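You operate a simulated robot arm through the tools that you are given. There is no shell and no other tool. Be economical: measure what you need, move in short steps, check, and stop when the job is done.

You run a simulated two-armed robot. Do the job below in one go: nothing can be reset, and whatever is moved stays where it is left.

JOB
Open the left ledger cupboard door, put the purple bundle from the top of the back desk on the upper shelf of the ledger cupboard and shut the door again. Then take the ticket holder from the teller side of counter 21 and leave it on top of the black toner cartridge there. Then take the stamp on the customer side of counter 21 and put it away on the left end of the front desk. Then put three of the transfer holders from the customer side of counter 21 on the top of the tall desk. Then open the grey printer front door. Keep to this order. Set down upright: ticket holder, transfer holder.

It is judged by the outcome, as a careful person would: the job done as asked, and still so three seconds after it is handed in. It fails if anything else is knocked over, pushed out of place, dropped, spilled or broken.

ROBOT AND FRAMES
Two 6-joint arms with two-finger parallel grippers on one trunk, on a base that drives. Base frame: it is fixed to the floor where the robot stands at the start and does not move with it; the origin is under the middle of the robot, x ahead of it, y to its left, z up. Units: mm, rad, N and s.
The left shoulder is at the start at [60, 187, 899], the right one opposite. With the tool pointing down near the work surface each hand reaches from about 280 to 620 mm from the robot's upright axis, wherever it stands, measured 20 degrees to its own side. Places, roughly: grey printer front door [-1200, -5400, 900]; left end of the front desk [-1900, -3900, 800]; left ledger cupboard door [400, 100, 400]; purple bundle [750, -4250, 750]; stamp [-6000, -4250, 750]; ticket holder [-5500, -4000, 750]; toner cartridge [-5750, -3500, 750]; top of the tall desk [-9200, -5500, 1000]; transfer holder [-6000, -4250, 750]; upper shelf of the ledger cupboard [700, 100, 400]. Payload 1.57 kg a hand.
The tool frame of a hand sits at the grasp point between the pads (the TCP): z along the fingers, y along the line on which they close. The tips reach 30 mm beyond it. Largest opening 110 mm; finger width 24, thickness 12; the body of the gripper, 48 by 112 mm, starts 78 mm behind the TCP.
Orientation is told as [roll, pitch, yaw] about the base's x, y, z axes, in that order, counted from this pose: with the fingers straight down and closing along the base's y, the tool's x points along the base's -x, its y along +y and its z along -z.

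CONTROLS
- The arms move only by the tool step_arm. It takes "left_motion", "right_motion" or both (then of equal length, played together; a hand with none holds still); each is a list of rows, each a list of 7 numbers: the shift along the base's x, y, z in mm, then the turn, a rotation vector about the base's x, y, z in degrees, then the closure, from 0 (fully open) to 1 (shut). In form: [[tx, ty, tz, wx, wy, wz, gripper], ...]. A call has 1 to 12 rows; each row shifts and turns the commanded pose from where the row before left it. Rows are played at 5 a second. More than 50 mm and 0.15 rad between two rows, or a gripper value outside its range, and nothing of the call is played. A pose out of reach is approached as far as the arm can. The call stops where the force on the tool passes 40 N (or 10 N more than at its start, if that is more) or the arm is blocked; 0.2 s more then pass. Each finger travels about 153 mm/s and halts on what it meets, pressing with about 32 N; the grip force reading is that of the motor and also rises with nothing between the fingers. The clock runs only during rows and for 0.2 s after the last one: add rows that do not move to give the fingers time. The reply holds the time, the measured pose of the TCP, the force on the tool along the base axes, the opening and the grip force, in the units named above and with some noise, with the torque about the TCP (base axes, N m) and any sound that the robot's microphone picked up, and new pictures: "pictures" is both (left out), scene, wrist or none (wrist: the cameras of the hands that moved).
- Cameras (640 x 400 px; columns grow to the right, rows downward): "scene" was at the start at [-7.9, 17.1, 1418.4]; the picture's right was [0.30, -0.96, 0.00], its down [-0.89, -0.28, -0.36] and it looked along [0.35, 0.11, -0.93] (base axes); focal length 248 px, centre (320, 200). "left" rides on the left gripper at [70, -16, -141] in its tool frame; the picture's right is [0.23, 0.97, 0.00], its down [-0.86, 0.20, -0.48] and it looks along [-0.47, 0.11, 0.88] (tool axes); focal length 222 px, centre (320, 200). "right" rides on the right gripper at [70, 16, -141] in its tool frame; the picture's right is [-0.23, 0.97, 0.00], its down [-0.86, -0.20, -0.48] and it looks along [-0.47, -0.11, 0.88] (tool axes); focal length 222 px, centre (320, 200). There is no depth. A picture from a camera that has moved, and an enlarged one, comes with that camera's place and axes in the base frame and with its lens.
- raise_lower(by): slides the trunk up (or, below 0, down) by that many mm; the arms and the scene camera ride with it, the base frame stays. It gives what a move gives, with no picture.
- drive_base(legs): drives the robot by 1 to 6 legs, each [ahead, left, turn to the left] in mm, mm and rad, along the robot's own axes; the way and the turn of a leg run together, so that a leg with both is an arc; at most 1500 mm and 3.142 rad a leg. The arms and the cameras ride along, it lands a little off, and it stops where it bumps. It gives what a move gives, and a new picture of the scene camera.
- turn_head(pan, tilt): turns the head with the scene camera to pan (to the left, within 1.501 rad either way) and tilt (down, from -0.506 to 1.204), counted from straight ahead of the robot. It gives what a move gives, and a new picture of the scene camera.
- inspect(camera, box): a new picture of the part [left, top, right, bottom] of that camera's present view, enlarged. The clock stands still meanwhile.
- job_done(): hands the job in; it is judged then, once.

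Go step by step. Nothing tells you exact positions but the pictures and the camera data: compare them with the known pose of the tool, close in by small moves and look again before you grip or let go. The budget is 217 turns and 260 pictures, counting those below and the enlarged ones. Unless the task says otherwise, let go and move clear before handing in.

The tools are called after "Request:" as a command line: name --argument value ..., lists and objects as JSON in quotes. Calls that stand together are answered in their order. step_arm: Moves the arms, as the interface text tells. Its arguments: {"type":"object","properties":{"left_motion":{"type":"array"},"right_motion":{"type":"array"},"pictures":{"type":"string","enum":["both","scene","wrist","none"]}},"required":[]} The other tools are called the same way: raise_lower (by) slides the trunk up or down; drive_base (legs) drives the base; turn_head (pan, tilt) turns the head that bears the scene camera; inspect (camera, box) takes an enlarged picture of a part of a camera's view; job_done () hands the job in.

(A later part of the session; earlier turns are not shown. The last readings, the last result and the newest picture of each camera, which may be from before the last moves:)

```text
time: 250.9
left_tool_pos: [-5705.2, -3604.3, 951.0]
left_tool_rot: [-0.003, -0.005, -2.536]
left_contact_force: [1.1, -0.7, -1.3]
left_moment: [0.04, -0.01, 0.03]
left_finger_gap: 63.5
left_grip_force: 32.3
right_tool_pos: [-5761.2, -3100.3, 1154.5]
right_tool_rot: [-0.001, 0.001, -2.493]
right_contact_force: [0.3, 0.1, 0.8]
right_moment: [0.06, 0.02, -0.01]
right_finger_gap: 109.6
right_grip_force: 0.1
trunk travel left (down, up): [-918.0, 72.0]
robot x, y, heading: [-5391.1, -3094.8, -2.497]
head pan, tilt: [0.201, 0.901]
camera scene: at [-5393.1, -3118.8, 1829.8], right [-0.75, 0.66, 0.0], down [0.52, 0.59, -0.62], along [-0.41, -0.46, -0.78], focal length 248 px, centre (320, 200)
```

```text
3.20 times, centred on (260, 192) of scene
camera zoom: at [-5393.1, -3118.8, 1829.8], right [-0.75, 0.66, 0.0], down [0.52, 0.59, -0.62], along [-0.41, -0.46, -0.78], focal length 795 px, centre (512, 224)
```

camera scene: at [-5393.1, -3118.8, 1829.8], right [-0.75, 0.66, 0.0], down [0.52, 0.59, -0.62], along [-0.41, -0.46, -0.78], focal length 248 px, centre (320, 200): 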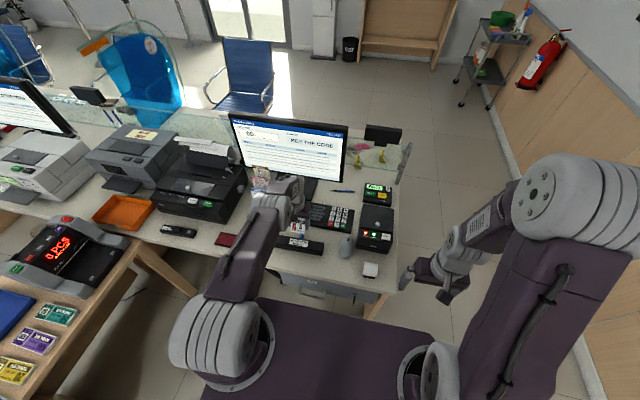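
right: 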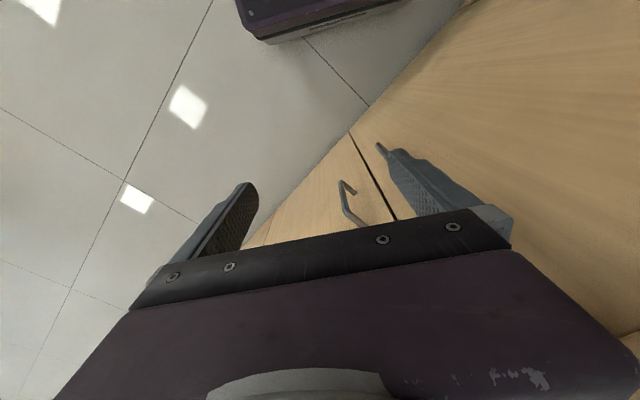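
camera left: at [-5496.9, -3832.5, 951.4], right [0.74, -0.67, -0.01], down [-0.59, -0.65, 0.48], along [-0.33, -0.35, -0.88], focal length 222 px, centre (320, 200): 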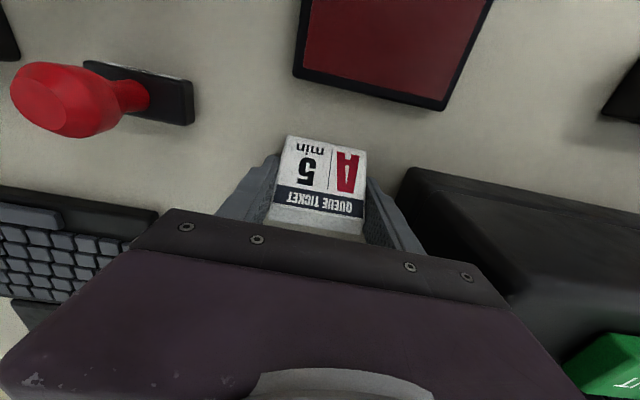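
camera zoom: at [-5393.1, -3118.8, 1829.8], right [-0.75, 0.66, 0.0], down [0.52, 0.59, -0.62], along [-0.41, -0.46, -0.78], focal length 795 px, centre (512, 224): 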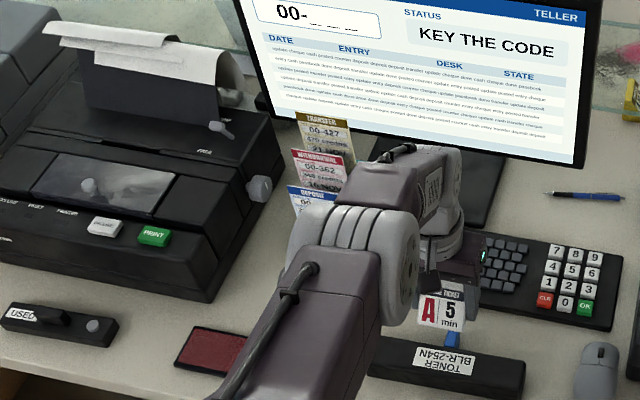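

The toner's top is around z 817, centred near (-5684, -3588), about 43 mm deep. I'll shift the stand back 26 mm over it and lower near contact.

Request:
step_arm --left_motion '[[10, 8, 0, 0, 0, 0, 0.6], [11, 8, -15, 0, 0, 0, 0.6], [0, 0, -20, 0, 0, 0, 0.6], [0, 0, -20, 0, 0, 0, 0.6], [0, 0, -5, 0, 0, 0, 0.6], [0, 0, 0, 0, 0, 0, 0.6]]' --pictures "wrist"

Request:
inspect --camera "scene" --box '[240, 190, 340, 270]'

```text
time: 252.3
left_tool_pos: [-5685.1, -3586.5, 890.9]
left_tool_rot: [-0.002, -0.004, -2.537]
left_contact_force: [0.8, 0.4, -1.1]
left_moment: [0.02, -0.01, -0.03]
left_finger_gap: 63.4
left_grip_force: 32.4
right_tool_pos: [-5759.3, -3097.8, 1154.5]
right_tool_rot: [0.0, 0.002, -2.495]
right_contact_force: [-1.2, 0.0, 0.2]
right_moment: [0.04, -0.01, 0.02]
right_finger_gap: 110.0
right_grip_force: 0.1
trunk travel left (down, up): [-918.0, 72.0]
robot x, y, heading: [-5392.0, -3093.7, -2.501]
head pan, tilt: [0.201, 0.901]
camera left: at [-5636.3, -3532.6, 1031.6], right [0.74, -0.67, -0.01], down [-0.59, -0.65, 0.48], along [-0.33, -0.35, -0.88], focal length 222 px, centre (320, 200)
```

left: 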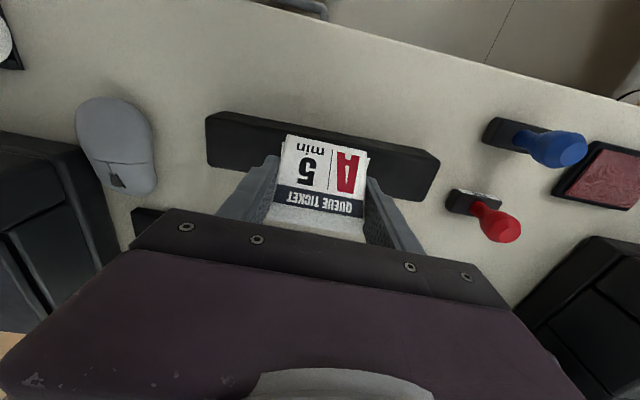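

```text
5.00 times, centred on (290, 230) of scene
camera zoom: at [-5395.1, -3115.5, 1829.9], right [-0.75, 0.66, 0.0], down [0.52, 0.59, -0.62], along [-0.41, -0.46, -0.78], focal length 1242 px, centre (470, 50)
```

zoom: 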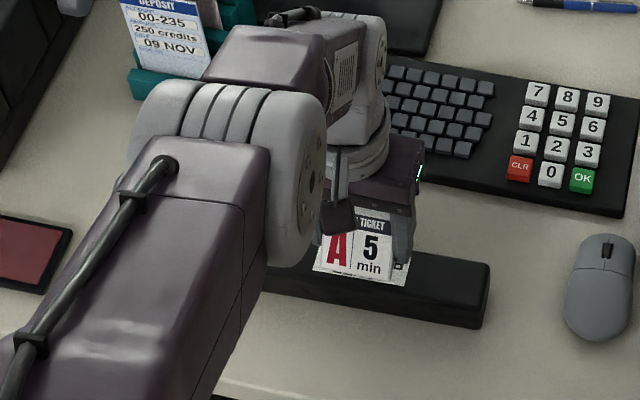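

Well aligned: the stand's front is ~6 mm inside the toner's near edge. I'll lower gently to contact.

Request:
step_arm --left_motion '[[0, 0, -5, 0, 0, 0, 0.6], [0, 0, -4, 0, 0, 0, 0.6], [0, 0, -3, 0, 0, 0, 0.6], [0, 0, -3, 0, 0, 0, 0.6], [0, 0, 0, 0, 0, 0, 0.6]]' --pictures "wrist"

```text
time: 253.5
left_tool_pos: [-5684.5, -3586.2, 876.9]
left_tool_rot: [-0.003, -0.007, -2.535]
left_contact_force: [-1.0, 0.9, -0.7]
left_moment: [0.02, 0.0, -0.03]
left_finger_gap: 63.2
left_grip_force: 32.0
right_tool_pos: [-5761.2, -3098.6, 1153.5]
right_tool_rot: [0.0, 0.002, -2.494]
right_contact_force: [0.5, 0.3, -0.8]
right_moment: [-0.01, 0.01, 0.0]
right_finger_gap: 110.1
right_grip_force: 0.1
trunk travel left (down, up): [-918.0, 72.0]
robot x, y, heading: [-5389.0, -3090.7, -2.498]
head pan, tilt: [0.201, 0.901]
camera left: at [-5635.4, -3532.5, 1016.9], right [0.74, -0.67, -0.01], down [-0.59, -0.65, 0.48], along [-0.33, -0.35, -0.88], focal length 222 px, centre (320, 200)
```

left: 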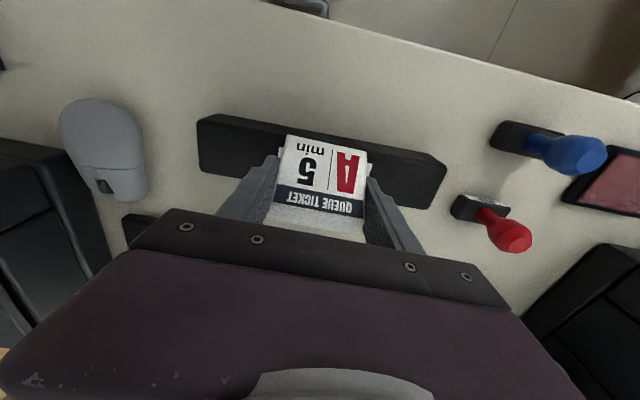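

Request:
step_arm --left_motion '[[0, 0, -2, 0, 0, 0, 0.6], [0, 0, -2, 0, 0, 0, 0.6], [0, 0, -2, 0, 0, 0, 0.6], [0, 0, -2, 0, 0, 0, 0.6]]' --pictures "none"

Request:
step_arm --left_motion '[[0, 0, -2, 0, 0, 0, 0.6], [0, 0, -2, 0, 0, 0, 0.6], [0, 0, 0, 0, 0, 0, 0.6]]' --pictures "wrist"

Request:
inspect --camera "scene" --box '[250, 200, 330, 260]'

```text
time: 254.5
left_tool_pos: [-5682.5, -3585.6, 872.0]
left_tool_rot: [-0.003, -0.008, -2.535]
left_contact_force: [0.4, 0.4, -1.1]
left_moment: [-0.01, -0.03, -0.01]
left_finger_gap: 63.5
left_grip_force: 31.7
left hand out of reach, approached as far as the arm can: row 1
right_tool_pos: [-5760.5, -3098.7, 1155.0]
right_tool_rot: [0.0, 0.002, -2.493]
right_contact_force: [0.5, -0.6, 0.6]
right_moment: [0.0, -0.01, -0.02]
right_finger_gap: 110.2
right_grip_force: 0.1
trunk travel left (down, up): [-918.0, 72.0]
robot x, y, heading: [-5389.6, -3095.8, -2.495]
head pan, tilt: [0.201, 0.901]
```

```text
time: 255.3
left_tool_pos: [-5681.6, -3583.1, 869.9]
left_tool_rot: [-0.004, -0.007, -2.536]
left_contact_force: [0.3, -0.6, -0.7]
left_moment: [0.03, -0.03, 0.0]
left_finger_gap: 63.3
left_grip_force: 31.9
left hand out of reach, approached as far as the arm can: row 1
right_tool_pos: [-5761.7, -3098.1, 1153.8]
right_tool_rot: [0.0, 0.001, -2.495]
right_contact_force: [0.3, -0.3, 0.4]
right_moment: [-0.01, -0.01, -0.01]
right_finger_gap: 109.9
right_grip_force: 0.1
trunk travel left (down, up): [-918.0, 72.0]
robot x, y, heading: [-5390.7, -3094.8, -2.496]
head pan, tilt: [0.201, 0.901]
camera left: at [-5632.0, -3529.6, 1009.7], right [0.74, -0.67, -0.01], down [-0.59, -0.65, 0.48], along [-0.33, -0.36, -0.88], focal length 222 px, centre (320, 200)
```

left: 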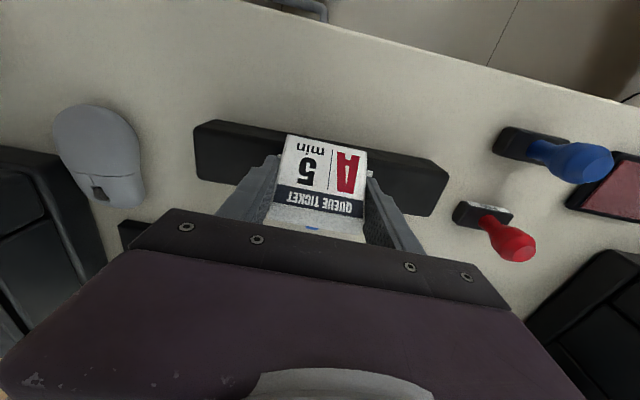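

```text
6.67 times, centred on (290, 230) of scene
camera zoom: at [-5394.9, -3115.7, 1829.9], right [-0.75, 0.66, 0.0], down [0.52, 0.59, -0.62], along [-0.41, -0.46, -0.78], focal length 1655 px, centre (520, 0)
```

zoom: 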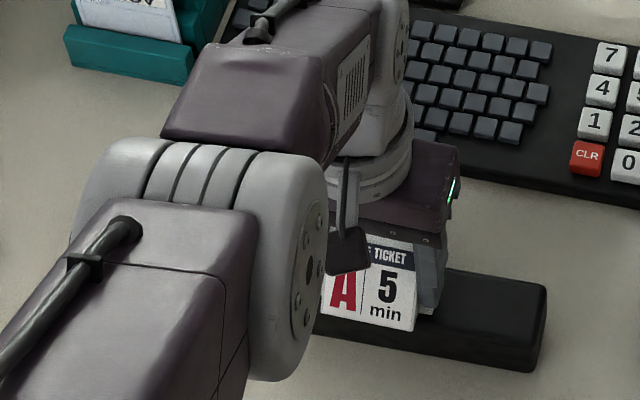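

The arm is at its lower limit and slid back ~5 mm. I'll nudge it forward again and lower with the trunk instead.

Request:
step_arm --left_motion '[[-5, -4, 3, 0, 0, 0, 0.6], [0, 0, 0, 0, 0, 0, 0.6]]' --pictures "none"

Request:
raise_lower --by -6

Request:
raise_lower --by -4

Request:
inspect --camera "left" --box '[170, 90, 470, 270]'

```text
time: 255.9
left_tool_pos: [-5683.5, -3585.9, 873.7]
left_tool_rot: [-0.002, -0.006, -2.536]
left_contact_force: [-0.7, 0.6, -0.7]
left_moment: [0.01, 0.01, 0.01]
left_finger_gap: 63.4
left_grip_force: 32.1
left hand out of reach, approached as far as the arm can: row 1
right_tool_pos: [-5759.7, -3097.3, 1154.5]
right_tool_rot: [0.0, 0.002, -2.495]
right_contact_force: [-0.2, 0.2, 0.1]
right_moment: [0.03, 0.01, 0.01]
right_finger_gap: 110.1
right_grip_force: 0.0
trunk travel left (down, up): [-918.0, 72.0]
robot x, y, heading: [-5391.8, -3093.4, -2.502]
head pan, tilt: [0.201, 0.901]
```

```text
time: 256.4
left_tool_pos: [-5683.3, -3585.2, 868.9]
left_tool_rot: [-0.002, -0.006, -2.536]
left_contact_force: [0.0, 0.2, -1.0]
left_moment: [-0.02, 0.0, 0.0]
left_finger_gap: 63.5
left_grip_force: 32.4
right_tool_pos: [-5761.6, -3097.9, 1148.3]
right_tool_rot: [-0.001, 0.002, -2.495]
right_contact_force: [0.1, 0.6, 0.2]
right_moment: [0.0, 0.02, -0.01]
right_finger_gap: 110.0
right_grip_force: 0.1
trunk travel left (down, up): [-912.0, 78.0]
robot x, y, heading: [-5390.7, -3098.8, -2.501]
head pan, tilt: [0.201, 0.901]
```

```text
time: 256.9
left_tool_pos: [-5683.2, -3585.7, 863.3]
left_tool_rot: [-0.004, -0.005, -2.536]
left_contact_force: [-0.6, 0.0, -1.0]
left_moment: [0.02, 0.03, 0.01]
left_finger_gap: 63.6
left_grip_force: 31.9
right_tool_pos: [-5761.1, -3097.8, 1144.4]
right_tool_rot: [0.0, 0.003, -2.495]
right_contact_force: [0.5, 0.0, 0.1]
right_moment: [0.01, -0.01, 0.0]
right_finger_gap: 109.9
right_grip_force: 0.2
trunk travel left (down, up): [-908.0, 82.0]
robot x, y, heading: [-5392.1, -3094.9, -2.498]
head pan, tilt: [0.201, 0.901]
```

```text
2.13 times, centred on (320, 180) of left
camera zoom: at [-5634.3, -3531.5, 1004.3], right [0.74, -0.67, -0.01], down [-0.59, -0.65, 0.48], along [-0.33, -0.35, -0.88], focal length 474 px, centre (320, 243)
```

zoom: 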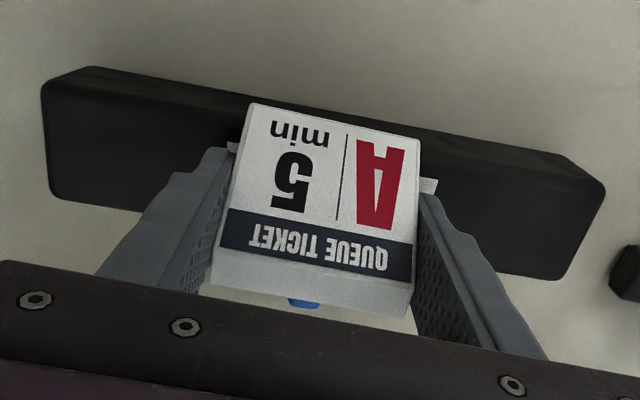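

Request:
inspect --camera "scene" --box '[280, 225, 325, 253]'

```text
14.22 times, centred on (302, 239) of scene
camera zoom: at [-5395.2, -3116.0, 1819.8], right [-0.75, 0.66, 0.0], down [0.52, 0.59, -0.62], along [-0.41, -0.46, -0.78], focal length 3532 px, centre (569, -355)
```

zoom: 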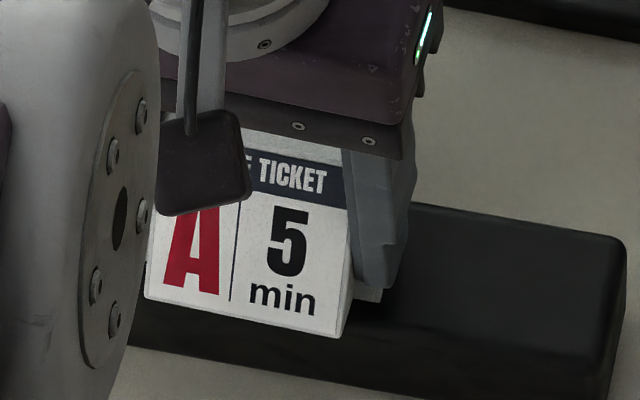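

The stand's front would overhang the toner's near edge by ~10 mm. I'll shift it forward ~14 mm before lowering further.

Request:
step_arm --left_motion '[[-6, -5, 2, 0, 0, 0, 0.6], [-6, -4, 0, 0, 0, 0, 0.6], [0, 0, 0, 0, 0, 0, 0.6]]' --pictures "none"

Request:
inspect --camera "left" --box '[170, 90, 470, 270]'

Request:
inspect --camera "scene" --box '[280, 225, 325, 253]'

```text
time: 257.7
left_tool_pos: [-5687.2, -3587.7, 872.3]
left_tool_rot: [-0.005, -0.007, -2.538]
left_contact_force: [-0.8, 0.5, -0.2]
left_moment: [-0.02, -0.02, -0.02]
left_finger_gap: 63.3
left_grip_force: 31.9
left hand out of reach, approached as far as the arm can: row 1, 2
right_tool_pos: [-5761.5, -3098.0, 1144.8]
right_tool_rot: [-0.001, 0.001, -2.494]
right_contact_force: [-0.1, 0.0, 0.5]
right_moment: [-0.02, 0.01, 0.01]
right_finger_gap: 109.8
right_grip_force: 0.1
trunk travel left (down, up): [-908.0, 82.0]
robot x, y, heading: [-5393.4, -3096.9, -2.497]
head pan, tilt: [0.201, 0.901]
```

```text
2.13 times, centred on (320, 180) of left
camera zoom: at [-5637.8, -3533.4, 1012.0], right [0.74, -0.67, -0.01], down [-0.59, -0.65, 0.48], along [-0.33, -0.35, -0.88], focal length 474 px, centre (320, 243)
```

zoom: 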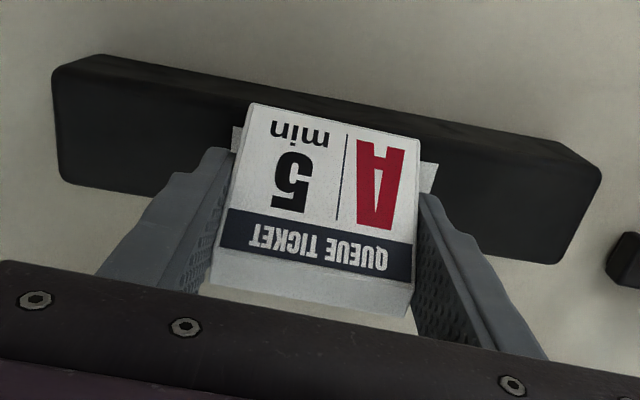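

```text
14.22 times, centred on (302, 239) of scene
camera zoom: at [-5394.8, -3115.7, 1819.9], right [-0.75, 0.66, 0.0], down [0.52, 0.59, -0.62], along [-0.41, -0.46, -0.78], focal length 3532 px, centre (569, -355)
```

zoom: 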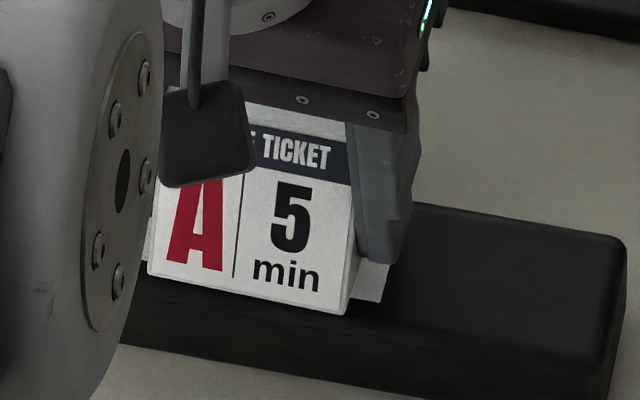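

The arm is at its low limit. I'll raise the hand relative to the trunk while moving it forward, then lower the trunk.

Request:
step_arm --left_motion '[[0, 0, 25, 0, 0, 0, 0.6], [0, 0, 25, 0, 0, 0, 0.6], [-6, -5, 20, 0, 0, 0, 0.6], [0, 0, 0, 0, 0, 0, 0.6]]' --pictures "none"

Request:
raise_lower --by -70

Request:
inspect --camera "left" --box '[170, 90, 470, 270]'

Request:
inspect --camera "scene" --box '[270, 225, 330, 263]'

```text
time: 258.7
left_tool_pos: [-5692.5, -3592.1, 941.4]
left_tool_rot: [-0.004, -0.007, -2.537]
left_contact_force: [0.1, 0.3, -0.6]
left_moment: [-0.03, 0.02, -0.01]
left_finger_gap: 63.2
left_grip_force: 31.3
right_tool_pos: [-5761.7, -3099.0, 1144.7]
right_tool_rot: [-0.001, -0.001, -2.494]
right_contact_force: [0.8, 0.4, -0.3]
right_moment: [0.02, -0.02, -0.03]
right_finger_gap: 110.0
right_grip_force: 0.1
trunk travel left (down, up): [-908.0, 82.0]
robot x, y, heading: [-5390.0, -3099.4, -2.499]
head pan, tilt: [0.201, 0.901]
```

```text
time: 259.8
left_tool_pos: [-5691.0, -3592.8, 871.0]
left_tool_rot: [-0.003, -0.008, -2.538]
left_contact_force: [0.6, -0.1, 0.1]
left_moment: [0.01, -0.01, 0.03]
left_finger_gap: 63.3
left_grip_force: 32.2
right_tool_pos: [-5761.0, -3098.6, 1074.4]
right_tool_rot: [-0.001, 0.003, -2.494]
right_contact_force: [0.9, -0.4, -0.8]
right_moment: [0.02, 0.03, 0.0]
right_finger_gap: 109.9
right_grip_force: 0.1
trunk travel left (down, up): [-838.0, 152.0]
robot x, y, heading: [-5390.5, -3094.0, -2.498]
head pan, tilt: [0.201, 0.901]
```

```text
2.13 times, centred on (320, 180) of left
camera zoom: at [-5643.3, -3538.3, 1011.2], right [0.74, -0.67, -0.01], down [-0.59, -0.65, 0.48], along [-0.33, -0.35, -0.88], focal length 474 px, centre (320, 243)
```

zoom: 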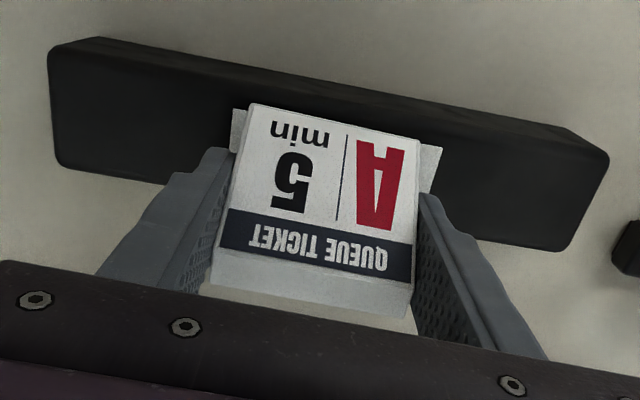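

```text
10.53 times, centred on (300, 244) of scene
camera zoom: at [-5394.8, -3115.7, 1749.9], right [-0.75, 0.66, 0.0], down [0.52, 0.59, -0.62], along [-0.41, -0.46, -0.78], focal length 2614 px, centre (530, -263)
```

zoom: 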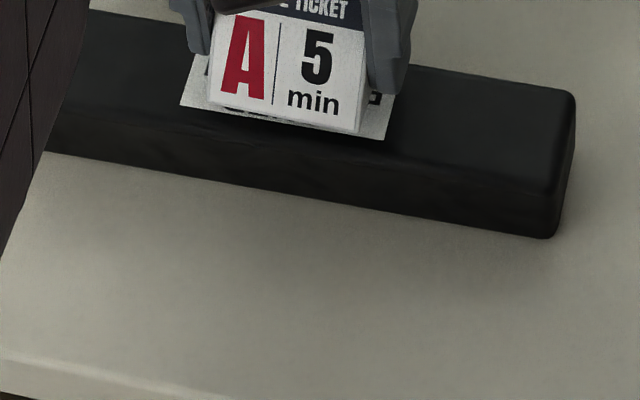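

Now it's clear: the toner is lower (top ≈ z 795) and ~60 mm deep. I'll move ~13 mm further forward, then lower with the trunk.

Request:
step_arm --left_motion '[[-5, -4, 3, 0, 0, 0, 0.6], [-5, -4, 3, 0, 0, 0, 0.6], [0, 0, 0, 0, 0, 0, 0.6]]' --pictures "none"

Request:
raise_lower --by -18

Request:
inspect --camera "scene" --box '[270, 220, 330, 258]'

```text
time: 260.6
left_tool_pos: [-5700.3, -3601.5, 877.7]
left_tool_rot: [-0.003, -0.006, -2.536]
left_contact_force: [-0.1, 0.0, -0.8]
left_moment: [-0.01, 0.01, -0.04]
left_finger_gap: 63.2
left_grip_force: 31.7
right_tool_pos: [-5761.3, -3097.1, 1073.8]
right_tool_rot: [0.001, 0.002, -2.493]
right_contact_force: [0.6, 0.1, 0.2]
right_moment: [0.0, 0.01, -0.01]
right_finger_gap: 110.2
right_grip_force: 0.1
trunk travel left (down, up): [-838.0, 152.0]
robot x, y, heading: [-5387.5, -3095.5, -2.5]
head pan, tilt: [0.201, 0.901]
```

```text
time: 261.3
left_tool_pos: [-5702.7, -3600.9, 858.9]
left_tool_rot: [-0.002, -0.008, -2.537]
left_contact_force: [-0.2, -0.3, -0.4]
left_moment: [0.0, 0.02, -0.03]
left_finger_gap: 63.6
left_grip_force: 32.1
right_tool_pos: [-5761.1, -3096.9, 1057.0]
right_tool_rot: [0.0, 0.002, -2.495]
right_contact_force: [-0.3, -0.7, 0.1]
right_moment: [0.0, 0.01, -0.01]
right_finger_gap: 109.8
right_grip_force: 0.0
trunk travel left (down, up): [-820.0, 170.0]
robot x, y, heading: [-5391.3, -3095.8, -2.496]
head pan, tilt: [0.201, 0.901]
```

```text
10.53 times, centred on (300, 239) of scene
camera zoom: at [-5395.0, -3115.8, 1731.8], right [-0.75, 0.66, 0.0], down [0.52, 0.59, -0.62], along [-0.41, -0.46, -0.78], focal length 2614 px, centre (530, -210)
```

zoom: 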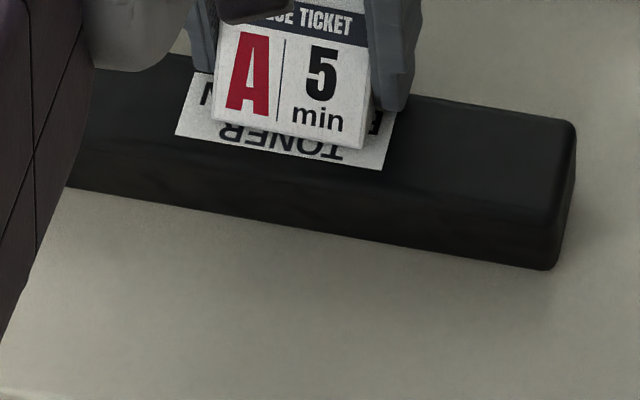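

Request:
raise_lower --by -5

Request:
raise_lower --by -4

Request:
inspect --camera "scene" --box '[270, 220, 330, 258]'

```text
time: 261.8
left_tool_pos: [-5700.9, -3600.3, 856.2]
left_tool_rot: [-0.002, -0.011, -2.535]
left_contact_force: [2.1, 0.5, 13.6]
left_moment: [-0.27, -0.46, 0.05]
left_finger_gap: 63.7
left_grip_force: 32.8
right_tool_pos: [-5760.0, -3097.5, 1051.2]
right_tool_rot: [0.0, 0.0, -2.493]
right_contact_force: [-0.4, 0.1, -0.2]
right_moment: [0.03, 0.02, -0.01]
right_finger_gap: 109.9
right_grip_force: 0.0
trunk travel left (down, up): [-815.0, 175.0]
robot x, y, heading: [-5389.3, -3097.3, -2.497]
head pan, tilt: [0.201, 0.901]
```

```text
time: 262.3
left_tool_pos: [-5701.5, -3601.0, 854.3]
left_tool_rot: [-0.002, -0.017, -2.535]
left_contact_force: [0.2, -4.8, 38.5]
left_moment: [-0.34, -0.72, 0.05]
left_finger_gap: 63.6
left_grip_force: 32.3
right_tool_pos: [-5759.4, -3095.3, 1049.6]
right_tool_rot: [-0.001, -0.002, -2.494]
right_contact_force: [0.2, 0.4, 0.0]
right_moment: [0.06, -0.01, 0.02]
right_finger_gap: 110.1
right_grip_force: 0.1
trunk travel left (down, up): [-811.0, 179.0]
robot x, y, heading: [-5390.1, -3091.1, -2.498]
head pan, tilt: [0.201, 0.901]
```

```text
10.53 times, centred on (300, 239) of scene
camera zoom: at [-5391.2, -3110.6, 1723.4], right [-0.75, 0.66, 0.0], down [0.52, 0.58, -0.62], along [-0.41, -0.47, -0.78], focal length 2614 px, centre (530, -210)
```

zoom: 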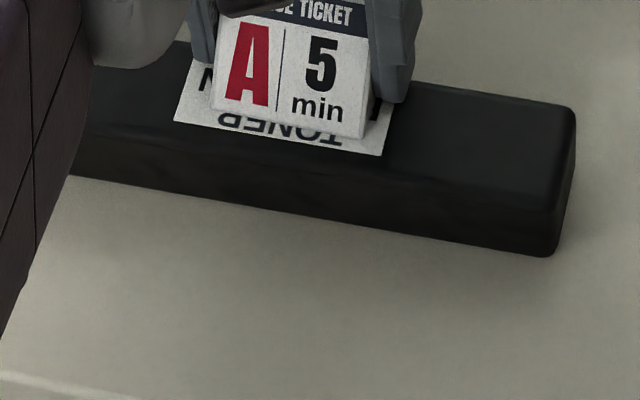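

In contact, seated over the label. I'll relieve the pressure and release slowly.

Request:
raise_lower --by 3

Request:
step_arm --left_motion '[[0, 0, 0, 0, 0, 0, 0.38], [0, 0, 0, 0, 0, 0, 0.3], [0, 0, 0, 0, 0, 0, 0.25], [0, 0, 0, 0, 0, 0, 0.25], [0, 0, 25, 0, 0, 0, 0.25], [0, 0, 30, 0, 0, 0, 0.25], [0, 0, 30, 0, 0, 0, 0.25]]' --pictures "wrist"

Request:
inspect --camera "scene" --box '[260, 200, 340, 250]'

```text
time: 262.9
left_tool_pos: [-5701.9, -3600.7, 854.8]
left_tool_rot: [-0.003, -0.011, -2.537]
left_contact_force: [-4.7, -9.1, 27.6]
left_moment: [-0.75, -0.36, -0.27]
left_finger_gap: 63.4
left_grip_force: 31.8
right_tool_pos: [-5758.7, -3097.4, 1051.2]
right_tool_rot: [0.0, 0.0, -2.495]
right_contact_force: [0.4, 0.0, 0.6]
right_moment: [0.01, 0.0, -0.01]
right_finger_gap: 110.3
right_grip_force: 0.1
trunk travel left (down, up): [-814.0, 176.0]
robot x, y, heading: [-5392.4, -3097.2, -2.5]
head pan, tilt: [0.201, 0.901]
```

```text
time: 264.5
left_tool_pos: [-5699.1, -3601.5, 936.9]
left_tool_rot: [-0.002, -0.005, -2.537]
left_contact_force: [-0.1, 0.4, -0.4]
left_moment: [-0.01, 0.0, 0.0]
left_finger_gap: 82.5
left_grip_force: 0.1
right_tool_pos: [-5760.2, -3098.7, 1050.2]
right_tool_rot: [-0.001, 0.002, -2.494]
right_contact_force: [0.2, 0.1, -0.1]
right_moment: [-0.02, -0.03, -0.01]
right_finger_gap: 110.0
right_grip_force: 0.1
trunk travel left (down, up): [-814.0, 176.0]
robot x, y, heading: [-5387.7, -3094.1, -2.496]
head pan, tilt: [0.201, 0.901]
camera left: at [-5651.8, -3547.1, 1078.4], right [0.74, -0.67, -0.01], down [-0.59, -0.65, 0.48], along [-0.33, -0.35, -0.88], focal length 222 px, centre (320, 200)
```

left: 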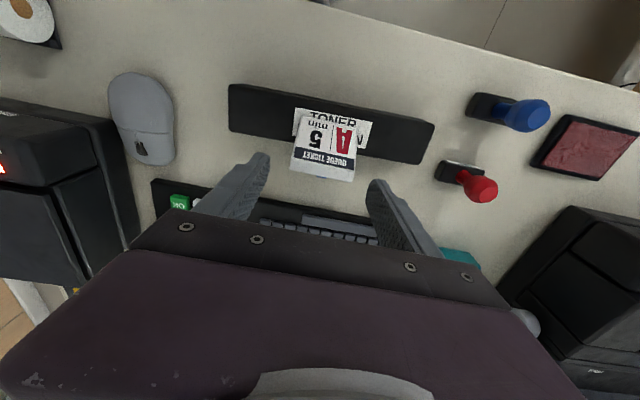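

```text
8.00 times, centred on (300, 225) of scene
camera zoom: at [-5394.5, -3115.4, 1725.8], right [-0.75, 0.66, 0.0], down [0.52, 0.59, -0.62], along [-0.41, -0.46, -0.78], focal length 1986 px, centre (480, 0)
```

zoom: 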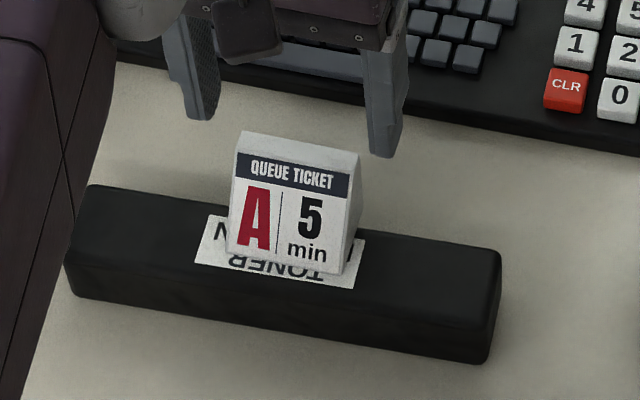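

The ticket holder stands upright on the toner. Next is the customer side: I'll back off, go around the counter's right end, and face back toward it.

Request:
raise_lower --by 100

Request:
drive_base --legs '[[-350, 0, 0], [0, -1000, 0], [1100, 0, 0], [1000, 0, 0]]'

Request:
turn_head --pan 1.4 --tilt 0.45

```text
time: 265.8
left_tool_pos: [-5702.1, -3601.3, 1037.5]
left_tool_rot: [-0.005, -0.007, -2.535]
left_contact_force: [0.0, 1.0, -1.0]
left_moment: [0.0, 0.01, 0.03]
left_finger_gap: 82.3
left_grip_force: 0.0
right_tool_pos: [-5760.8, -3098.4, 1150.1]
right_tool_rot: [0.0, 0.001, -2.494]
right_contact_force: [0.2, 0.0, 0.0]
right_moment: [-0.02, -0.02, -0.02]
right_finger_gap: 109.9
right_grip_force: 0.1
trunk travel left (down, up): [-914.0, 76.0]
robot x, y, heading: [-5393.1, -3097.2, -2.494]
head pan, tilt: [0.201, 0.901]
```

```text
time: 282.8
left_tool_pos: [-7653.8, -3872.9, 1038.9]
left_tool_rot: [-0.005, -0.007, -2.524]
left_contact_force: [0.2, 0.3, 0.6]
left_moment: [0.0, 0.03, -0.02]
left_finger_gap: 82.5
left_grip_force: 0.1
right_tool_pos: [-7719.9, -3369.6, 1150.4]
right_tool_rot: [0.0, 0.001, -2.483]
right_contact_force: [-0.5, -0.5, 0.3]
right_moment: [-0.02, 0.0, 0.01]
right_finger_gap: 110.1
right_grip_force: 0.0
trunk travel left (down, up): [-914.0, 76.0]
robot x, y, heading: [-7350.3, -3364.1, -2.483]
head pan, tilt: [0.201, 0.901]
camera scene: at [-7353.0, -3382.5, 1825.9], right [-0.76, 0.65, 0.0], down [0.51, 0.59, -0.62], along [-0.41, -0.47, -0.78], focal length 248 px, centre (320, 200)
```

scene: 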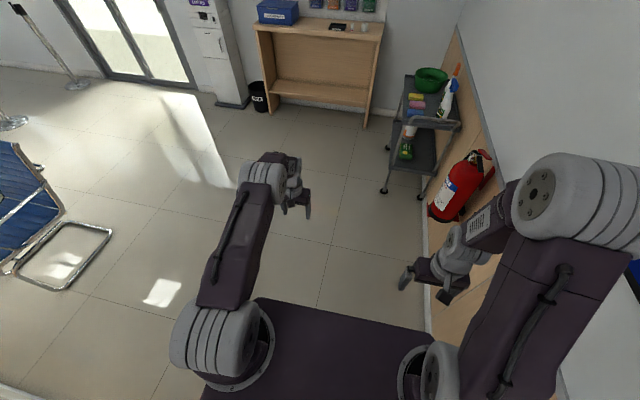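

```text
time: 284.2
left_tool_pos: [-7653.3, -3873.6, 1036.9]
left_tool_rot: [-0.003, -0.008, -2.521]
left_contact_force: [0.1, -0.3, -0.6]
left_moment: [-0.01, -0.03, -0.02]
left_finger_gap: 82.7
left_grip_force: 0.1
right_tool_pos: [-7718.9, -3369.4, 1151.1]
right_tool_rot: [0.0, 0.001, -2.48]
right_contact_force: [0.2, 0.2, -0.3]
right_moment: [0.0, 0.0, 0.01]
right_finger_gap: 110.4
right_grip_force: 0.1
trunk travel left (down, up): [-914.0, 76.0]
robot x, y, heading: [-7349.6, -3366.0, -2.483]
head pan, tilt: [1.4, 0.45]
camera scene: at [-7261.9, -3407.6, 1864.2], right [-0.88, -0.47, 0.0], down [-0.2, 0.39, -0.9], along [0.42, -0.8, -0.44], focal length 248 px, centre (320, 200)
```

scene: 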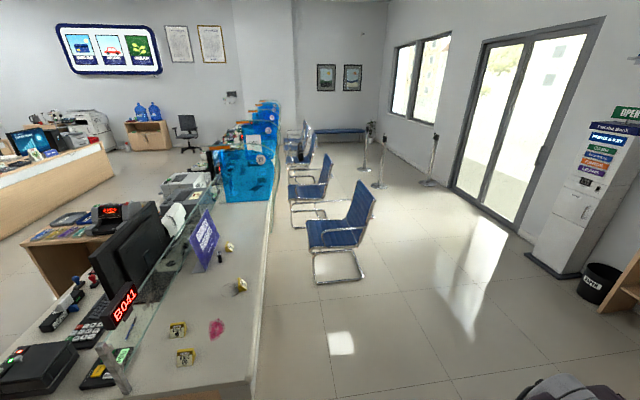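

Request:
inspect --camera "scene" --box '[140, 200, 280, 390]'

```text
2.11 times, centred on (210, 295) of scene
camera zoom: at [-7261.9, -3407.6, 1864.2], right [-0.88, -0.47, 0.0], down [-0.2, 0.39, -0.9], along [0.42, -0.8, -0.44], focal length 523 px, centre (552, 0)
```

zoom: 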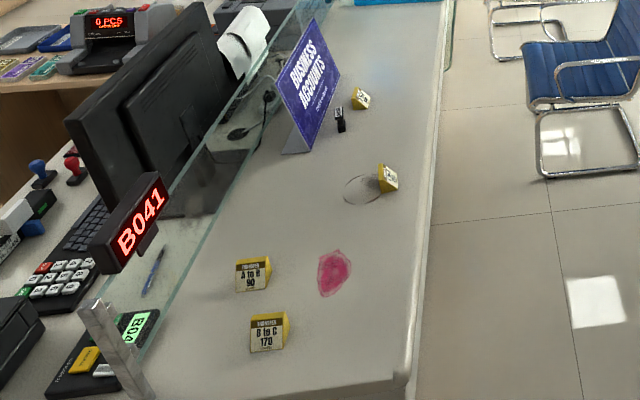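

I see four yellow "TRANSFER" stands and the stamp (black, near (-6039, -4278)) on the customer side. I'll turn to face the counter and strafe to put the stamp in reach of the right hand.

Request:
drive_base --legs '[[220, 0, 0], [0, 0, 3.123]]'

Request:
turn_head --pan -0.6 --tilt 0.6

```text
time: 293.4
left_tool_pos: [-7242.8, -2981.0, 1038.0]
left_tool_rot: [-0.002, -0.008, 0.651]
left_contact_force: [0.1, 0.1, -0.1]
left_moment: [0.03, 0.01, -0.01]
left_finger_gap: 82.7
left_grip_force: 0.1
right_tool_pos: [-7158.2, -3480.6, 1150.3]
right_tool_rot: [0.0, 0.001, 0.695]
right_contact_force: [-0.9, 0.9, -0.1]
right_moment: [-0.02, -0.01, 0.0]
right_finger_gap: 110.0
right_grip_force: 0.1
trunk travel left (down, up): [-914.0, 76.0]
robot x, y, heading: [-7528.0, -3502.2, 0.689]
head pan, tilt: [1.4, 0.45]
camera scene: at [-7621.6, -3458.1, 1864.2], right [0.87, 0.5, 0.0], down [0.22, -0.38, -0.9], along [-0.45, 0.78, -0.44], focal length 248 px, centre (320, 200)
```

scene: 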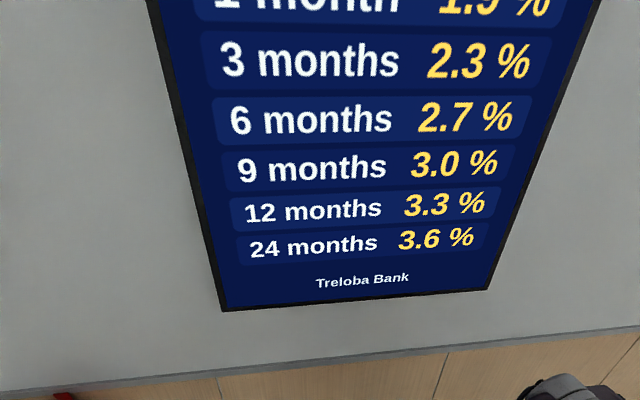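

```text
time: 295.3
left_tool_pos: [-7242.6, -2980.4, 1037.8]
left_tool_rot: [-0.003, -0.008, 0.654]
left_contact_force: [0.7, -0.3, 0.4]
left_moment: [-0.03, -0.03, -0.03]
left_finger_gap: 82.6
left_grip_force: 0.0
right_tool_pos: [-7159.7, -3479.8, 1150.2]
right_tool_rot: [0.0, 0.003, 0.694]
right_contact_force: [-0.5, -0.4, 0.4]
right_moment: [0.0, 0.02, -0.01]
right_finger_gap: 109.9
right_grip_force: 0.2
trunk travel left (down, up): [-914.0, 76.0]
robot x, y, heading: [-7529.6, -3502.7, 0.689]
head pan, tilt: [-0.6, 0.6]
camera scene: at [-7488.0, -3529.7, 1850.6], right [0.09, -1.0, 0.0], down [-0.56, -0.05, -0.83], along [0.82, 0.07, -0.56], focal length 248 px, centre (320, 200)
```

scene: 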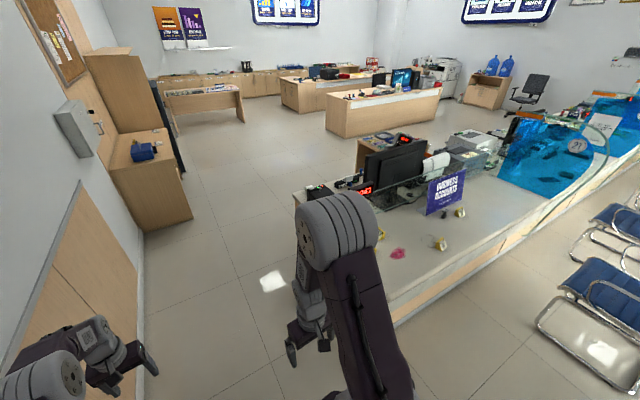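

Request:
drive_base --legs '[[0, 0, -0.049], [0, -1300, 0]]'

Request:
turn_head --pan -0.15 --tilt 0.85

```text
time: 302.2
left_tool_pos: [-6435.6, -4033.9, 1037.7]
left_tool_rot: [-0.005, -0.006, 0.611]
left_contact_force: [0.7, 0.7, 0.5]
left_moment: [0.03, 0.02, 0.05]
left_finger_gap: 82.4
left_grip_force: 0.1
right_tool_pos: [-6374.9, -4537.3, 1150.5]
right_tool_rot: [-0.002, 0.003, 0.652]
right_contact_force: [-0.3, 0.1, 0.8]
right_moment: [0.02, -0.01, -0.04]
right_finger_gap: 110.1
right_grip_force: 0.1
trunk travel left (down, up): [-914.0, 76.0]
robot x, y, heading: [-6744.2, -4543.0, 0.65]
head pan, tilt: [-0.6, 0.6]
camera scene: at [-6705.6, -4573.2, 1850.7], right [0.05, -1.0, 0.0], down [-0.56, -0.03, -0.83], along [0.82, 0.04, -0.56], focal length 248 px, centre (320, 200)
```

scene: 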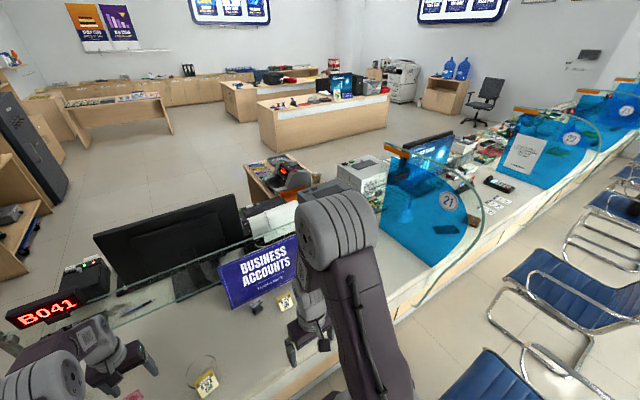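

```text
time: 303.1
left_tool_pos: [-6436.1, -4034.4, 1037.6]
left_tool_rot: [-0.004, -0.008, 0.609]
left_contact_force: [-0.7, -0.5, 0.1]
left_moment: [-0.02, -0.02, 0.01]
left_finger_gap: 82.6
left_grip_force: 0.0
right_tool_pos: [-6374.4, -4538.9, 1151.6]
right_tool_rot: [-0.001, 0.0, 0.652]
right_contact_force: [0.3, 0.2, -0.2]
right_moment: [0.01, 0.0, 0.02]
right_finger_gap: 109.9
right_grip_force: 0.0
trunk travel left (down, up): [-914.0, 76.0]
robot x, y, heading: [-6744.3, -4541.7, 0.648]
head pan, tilt: [-0.15, 0.85]
camera scene: at [-6724.4, -4541.3, 1829.8], right [0.48, -0.88, 0.0], down [-0.66, -0.36, -0.66], along [0.58, 0.32, -0.75], focal length 248 px, centre (320, 200)
```

scene: 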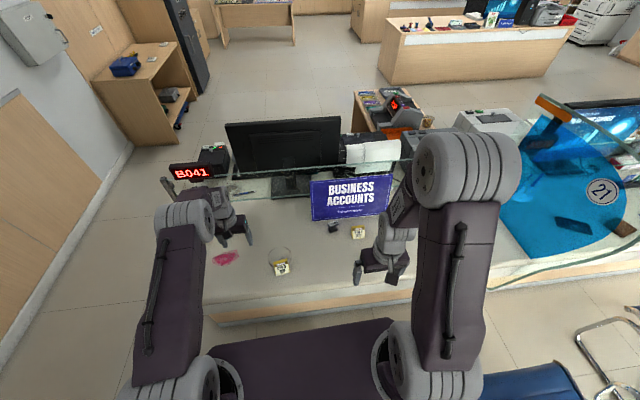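

Request:
inspect --camera "scene" --box '[260, 200, 400, 288]'

Request:
drive_base --legs '[[70, 0, 0]]'

```text
4.55 times, centred on (330, 244) of scene
camera zoom: at [-6724.4, -4541.3, 1829.8], right [0.48, -0.88, 0.0], down [-0.66, -0.36, -0.66], along [0.58, 0.32, -0.75], focal length 1129 px, centre (274, 0)
```

zoom: 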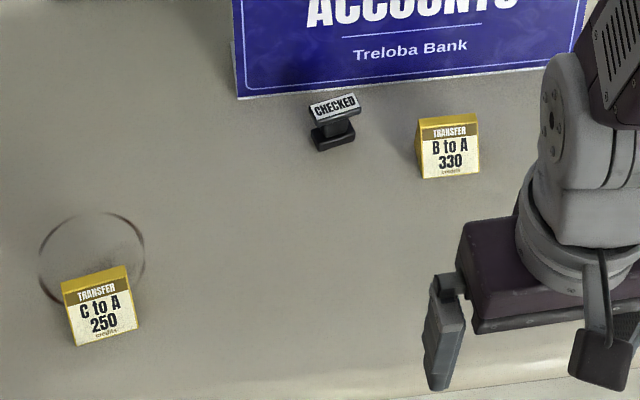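

```text
time: 304.1
left_tool_pos: [-6388.6, -3999.1, 1040.7]
left_tool_rot: [-0.004, -0.013, 0.61]
left_contact_force: [-0.8, -0.5, 0.6]
left_moment: [0.06, -0.08, -0.03]
left_finger_gap: 82.3
left_grip_force: 0.0
right_tool_pos: [-6328.1, -4502.8, 1154.2]
right_tool_rot: [0.0, -0.005, 0.651]
right_contact_force: [-0.6, -0.8, 0.2]
right_moment: [0.05, -0.04, 0.01]
right_finger_gap: 109.9
right_grip_force: 0.0
trunk travel left (down, up): [-914.0, 76.0]
robot x, y, heading: [-6691.8, -4501.4, 0.644]
head pan, tilt: [-0.15, 0.85]
camera scene: at [-6682.1, -4508.8, 1829.9], right [0.48, -0.88, 0.0], down [-0.66, -0.36, -0.67], along [0.58, 0.32, -0.75], focal length 248 px, centre (320, 200)
```

scene: 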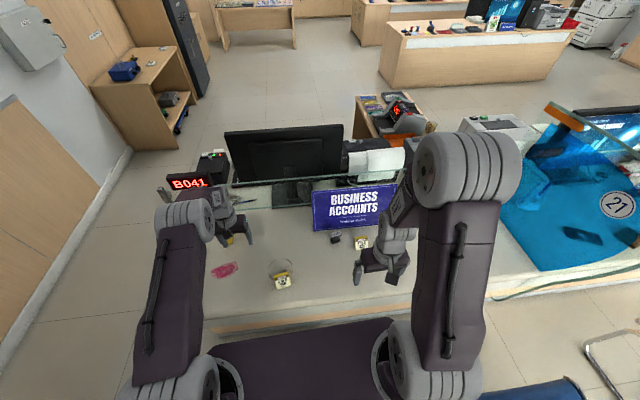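

The stamp is the "CHECKED" one just in front of the sign. I'll lower the trunk and bring the right hand, tilted forward, above it (keeping the left hand high).

Request:
step_arm --right_motion '[[25, 22, -8, 5.1, -6.8, 0, 0.3], [25, 22, -8, 5.1, -6.8, 0, 0.3], [25, 22, -8, 5.1, -6.8, 0, 0.3], [25, 22, -8, 5.1, -6.8, 0, 0.3], [25, 22, -8, 5.1, -6.8, 0, 0.3], [25, 22, -8, 0, 0, 0, 0.3], [25, 22, -8, 0, 0, 0, 0.3], [25, 22, -8, 0, 0, 0, 0.3], [25, 22, -8, 0, 0, 0, 0.3], [0, 0, 0, 0, 0, 0, 0.3]]' --left_motion '[[-8, -8, 15, 0, 0, 0, 0], [-8, -8, 15, 0, 0, 0, 0], [-8, -8, 15, 0, 0, 0, 0], [-8, -8, 15, 0, 0, 0, 0], [-8, -8, 15, 0, 0, 0, 0], [0, 0, 15, 0, 0, 0, 0], [0, 0, 15, 0, 0, 0, 0], [0, 0, 15, 0, 0, 0, 0], [0, 0, 15, 0, 0, 0, 0], [0, 0, 0, 0, 0, 0, 0]]' --pictures "none"

Request:
raise_lower --by -170

Request:
inspect --camera "right" --box '[0, 0, 640, 400]'

Request:
inspect --camera "scene" --box '[200, 140, 440, 290]'

```text
time: 306.3
left_tool_pos: [-6421.1, -4035.5, 1170.6]
left_tool_rot: [-0.004, -0.008, 0.61]
left_contact_force: [0.4, -0.1, 0.2]
left_moment: [-0.04, 0.01, 0.0]
left_finger_gap: 110.1
left_grip_force: 0.1
right_tool_pos: [-6100.8, -4301.7, 1079.5]
right_tool_rot: [-0.007, -0.74, 0.655]
right_contact_force: [0.0, 0.0, 0.4]
right_moment: [-0.02, 0.03, 0.0]
right_finger_gap: 77.1
right_grip_force: 0.0
right hand out of reach, approached as far as the arm can: row 1
trunk travel left (down, up): [-914.0, 76.0]
robot x, y, heading: [-6689.9, -4498.6, 0.649]
head pan, tilt: [-0.15, 0.85]
```

```text
time: 308.3
left_tool_pos: [-6422.9, -4035.6, 1002.1]
left_tool_rot: [-0.004, -0.007, 0.609]
left_contact_force: [0.8, -0.6, -0.3]
left_moment: [-0.03, 0.03, 0.03]
left_finger_gap: 110.2
left_grip_force: 0.1
right_tool_pos: [-6102.4, -4302.0, 909.5]
right_tool_rot: [-0.006, -0.738, 0.654]
right_contact_force: [0.3, 0.0, 0.5]
right_moment: [0.01, 0.02, 0.04]
right_finger_gap: 77.0
right_grip_force: 0.0
trunk travel left (down, up): [-744.0, 246.0]
robot x, y, heading: [-6691.3, -4502.3, 0.649]
head pan, tilt: [-0.15, 0.85]
```

```text
1.00 times, centred on (320, 200) of right (not enlarged: the box is as wide or as high as the picture)
camera zoom: at [-6228.1, -4378.2, 967.1], right [-0.46, 0.88, 0.15], down [0.36, 0.03, 0.93], along [0.81, 0.48, -0.33], focal length 222 px, centre (320, 200)
```

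zoom: 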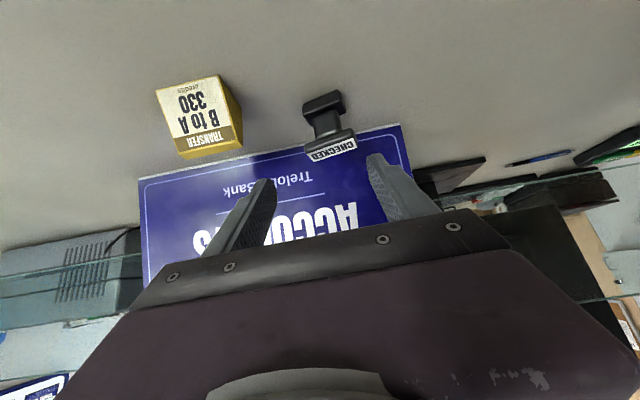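

```text
2.67 times, centred on (320, 215) of scene
camera zoom: at [-6671.3, -4500.5, 1659.8], right [0.48, -0.88, 0.0], down [-0.66, -0.36, -0.66], along [0.58, 0.32, -0.75], focal length 662 px, centre (320, 160)
```

zoom: 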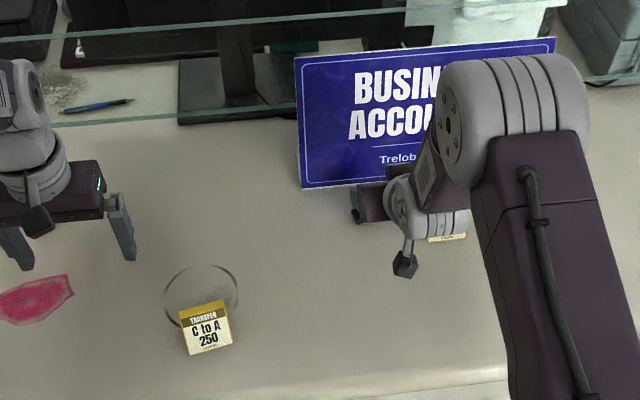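

The stamp is about 75 mm tall at (-6049, -4242). I'll move the hand over it and look.

Request:
step_arm --right_motion '[[12, 14, 0, 0, 0, 0, 0.3], [12, 14, -10, 0, 0, 0, 0.3], [12, 14, -10, 0, 0, 0, 0.3], [11, 13, -10, 0, 0, 0, 0.3], [0, 0, 0, 0, 0, 0, 0.3]]' --pictures "wrist"

```text
time: 309.5
left_tool_pos: [-6422.3, -4035.6, 1003.4]
left_tool_rot: [-0.004, -0.007, 0.611]
left_contact_force: [0.5, 0.7, -0.7]
left_moment: [0.0, -0.03, -0.02]
left_finger_gap: 110.0
left_grip_force: 0.2
right_tool_pos: [-6054.7, -4248.3, 881.0]
right_tool_rot: [-0.006, -0.741, 0.654]
right_contact_force: [-0.8, -0.1, -1.2]
right_moment: [-0.02, -0.02, 0.0]
right_finger_gap: 77.1
right_grip_force: 0.1
trunk travel left (down, up): [-744.0, 246.0]
robot x, y, heading: [-6689.6, -4500.6, 0.648]
head pan, tilt: [-0.15, 0.85]
camera right: at [-6181.0, -4323.4, 937.7], right [-0.46, 0.88, 0.15], down [0.36, 0.03, 0.93], along [0.81, 0.48, -0.33], focal length 222 px, centre (320, 200)
```

right: 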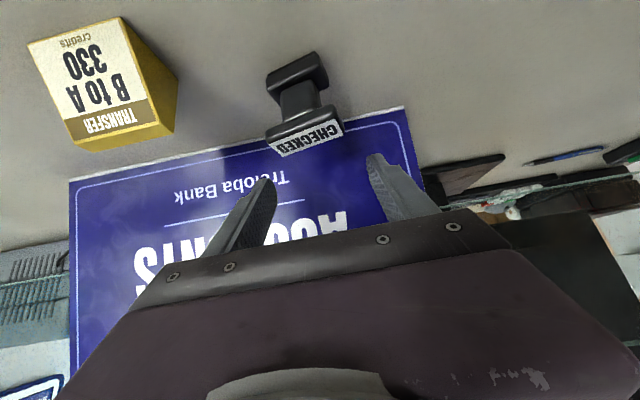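

I'll align yaw (+11°), shift slightly, open a bit more, and lower with the trunk.

Request:
step_arm --right_motion '[[-1, -4, 0, 0, 0, 6, 0.1], [-1, -3, 0, 0, 0, 5, 0.1], [0, 0, 0, 0, 0, 0, 0.1]]' --pictures "none"

Request:
raise_lower --by -40

Request:
inspect --camera "right" --box '[0, 0, 640, 400]'

```text
time: 310.3
left_tool_pos: [-6421.4, -4035.1, 1001.5]
left_tool_rot: [-0.004, -0.007, 0.607]
left_contact_force: [1.0, -0.7, -0.2]
left_moment: [0.01, 0.0, 0.0]
left_finger_gap: 110.0
left_grip_force: 0.1
right_tool_pos: [-6054.9, -4254.5, 881.2]
right_tool_rot: [-0.008, -0.74, 0.846]
right_contact_force: [0.4, 0.0, -0.2]
right_moment: [-0.02, -0.02, 0.03]
right_finger_gap: 99.0
right_grip_force: 0.0
trunk travel left (down, up): [-744.0, 246.0]
robot x, y, heading: [-6690.4, -4504.0, 0.645]
head pan, tilt: [-0.15, 0.85]
```

```text
time: 311.1
left_tool_pos: [-6421.8, -4035.7, 961.8]
left_tool_rot: [-0.005, -0.007, 0.609]
left_contact_force: [-0.9, 0.6, 0.1]
left_moment: [0.01, -0.02, 0.01]
left_finger_gap: 110.0
left_grip_force: 0.1
right_tool_pos: [-6056.0, -4254.0, 839.5]
right_tool_rot: [-0.008, -0.74, 0.846]
right_contact_force: [-0.6, 0.3, -0.1]
right_moment: [-0.02, -0.01, 0.01]
right_finger_gap: 99.0
right_grip_force: 0.0
trunk travel left (down, up): [-704.0, 286.0]
robot x, y, heading: [-6689.2, -4502.7, 0.648]
head pan, tilt: [-0.15, 0.85]
```

```text
1.00 times, centred on (320, 200) of right (not enlarged: the box is as wide or as high as the picture)
camera zoom: at [-6166.2, -4353.2, 897.6], right [-0.61, 0.77, 0.15], down [0.35, 0.1, 0.93], along [0.71, 0.62, -0.33], focal length 222 px, centre (320, 200)
```

zoom: 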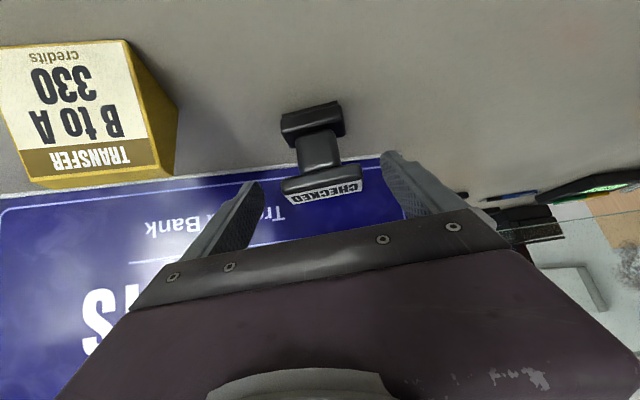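

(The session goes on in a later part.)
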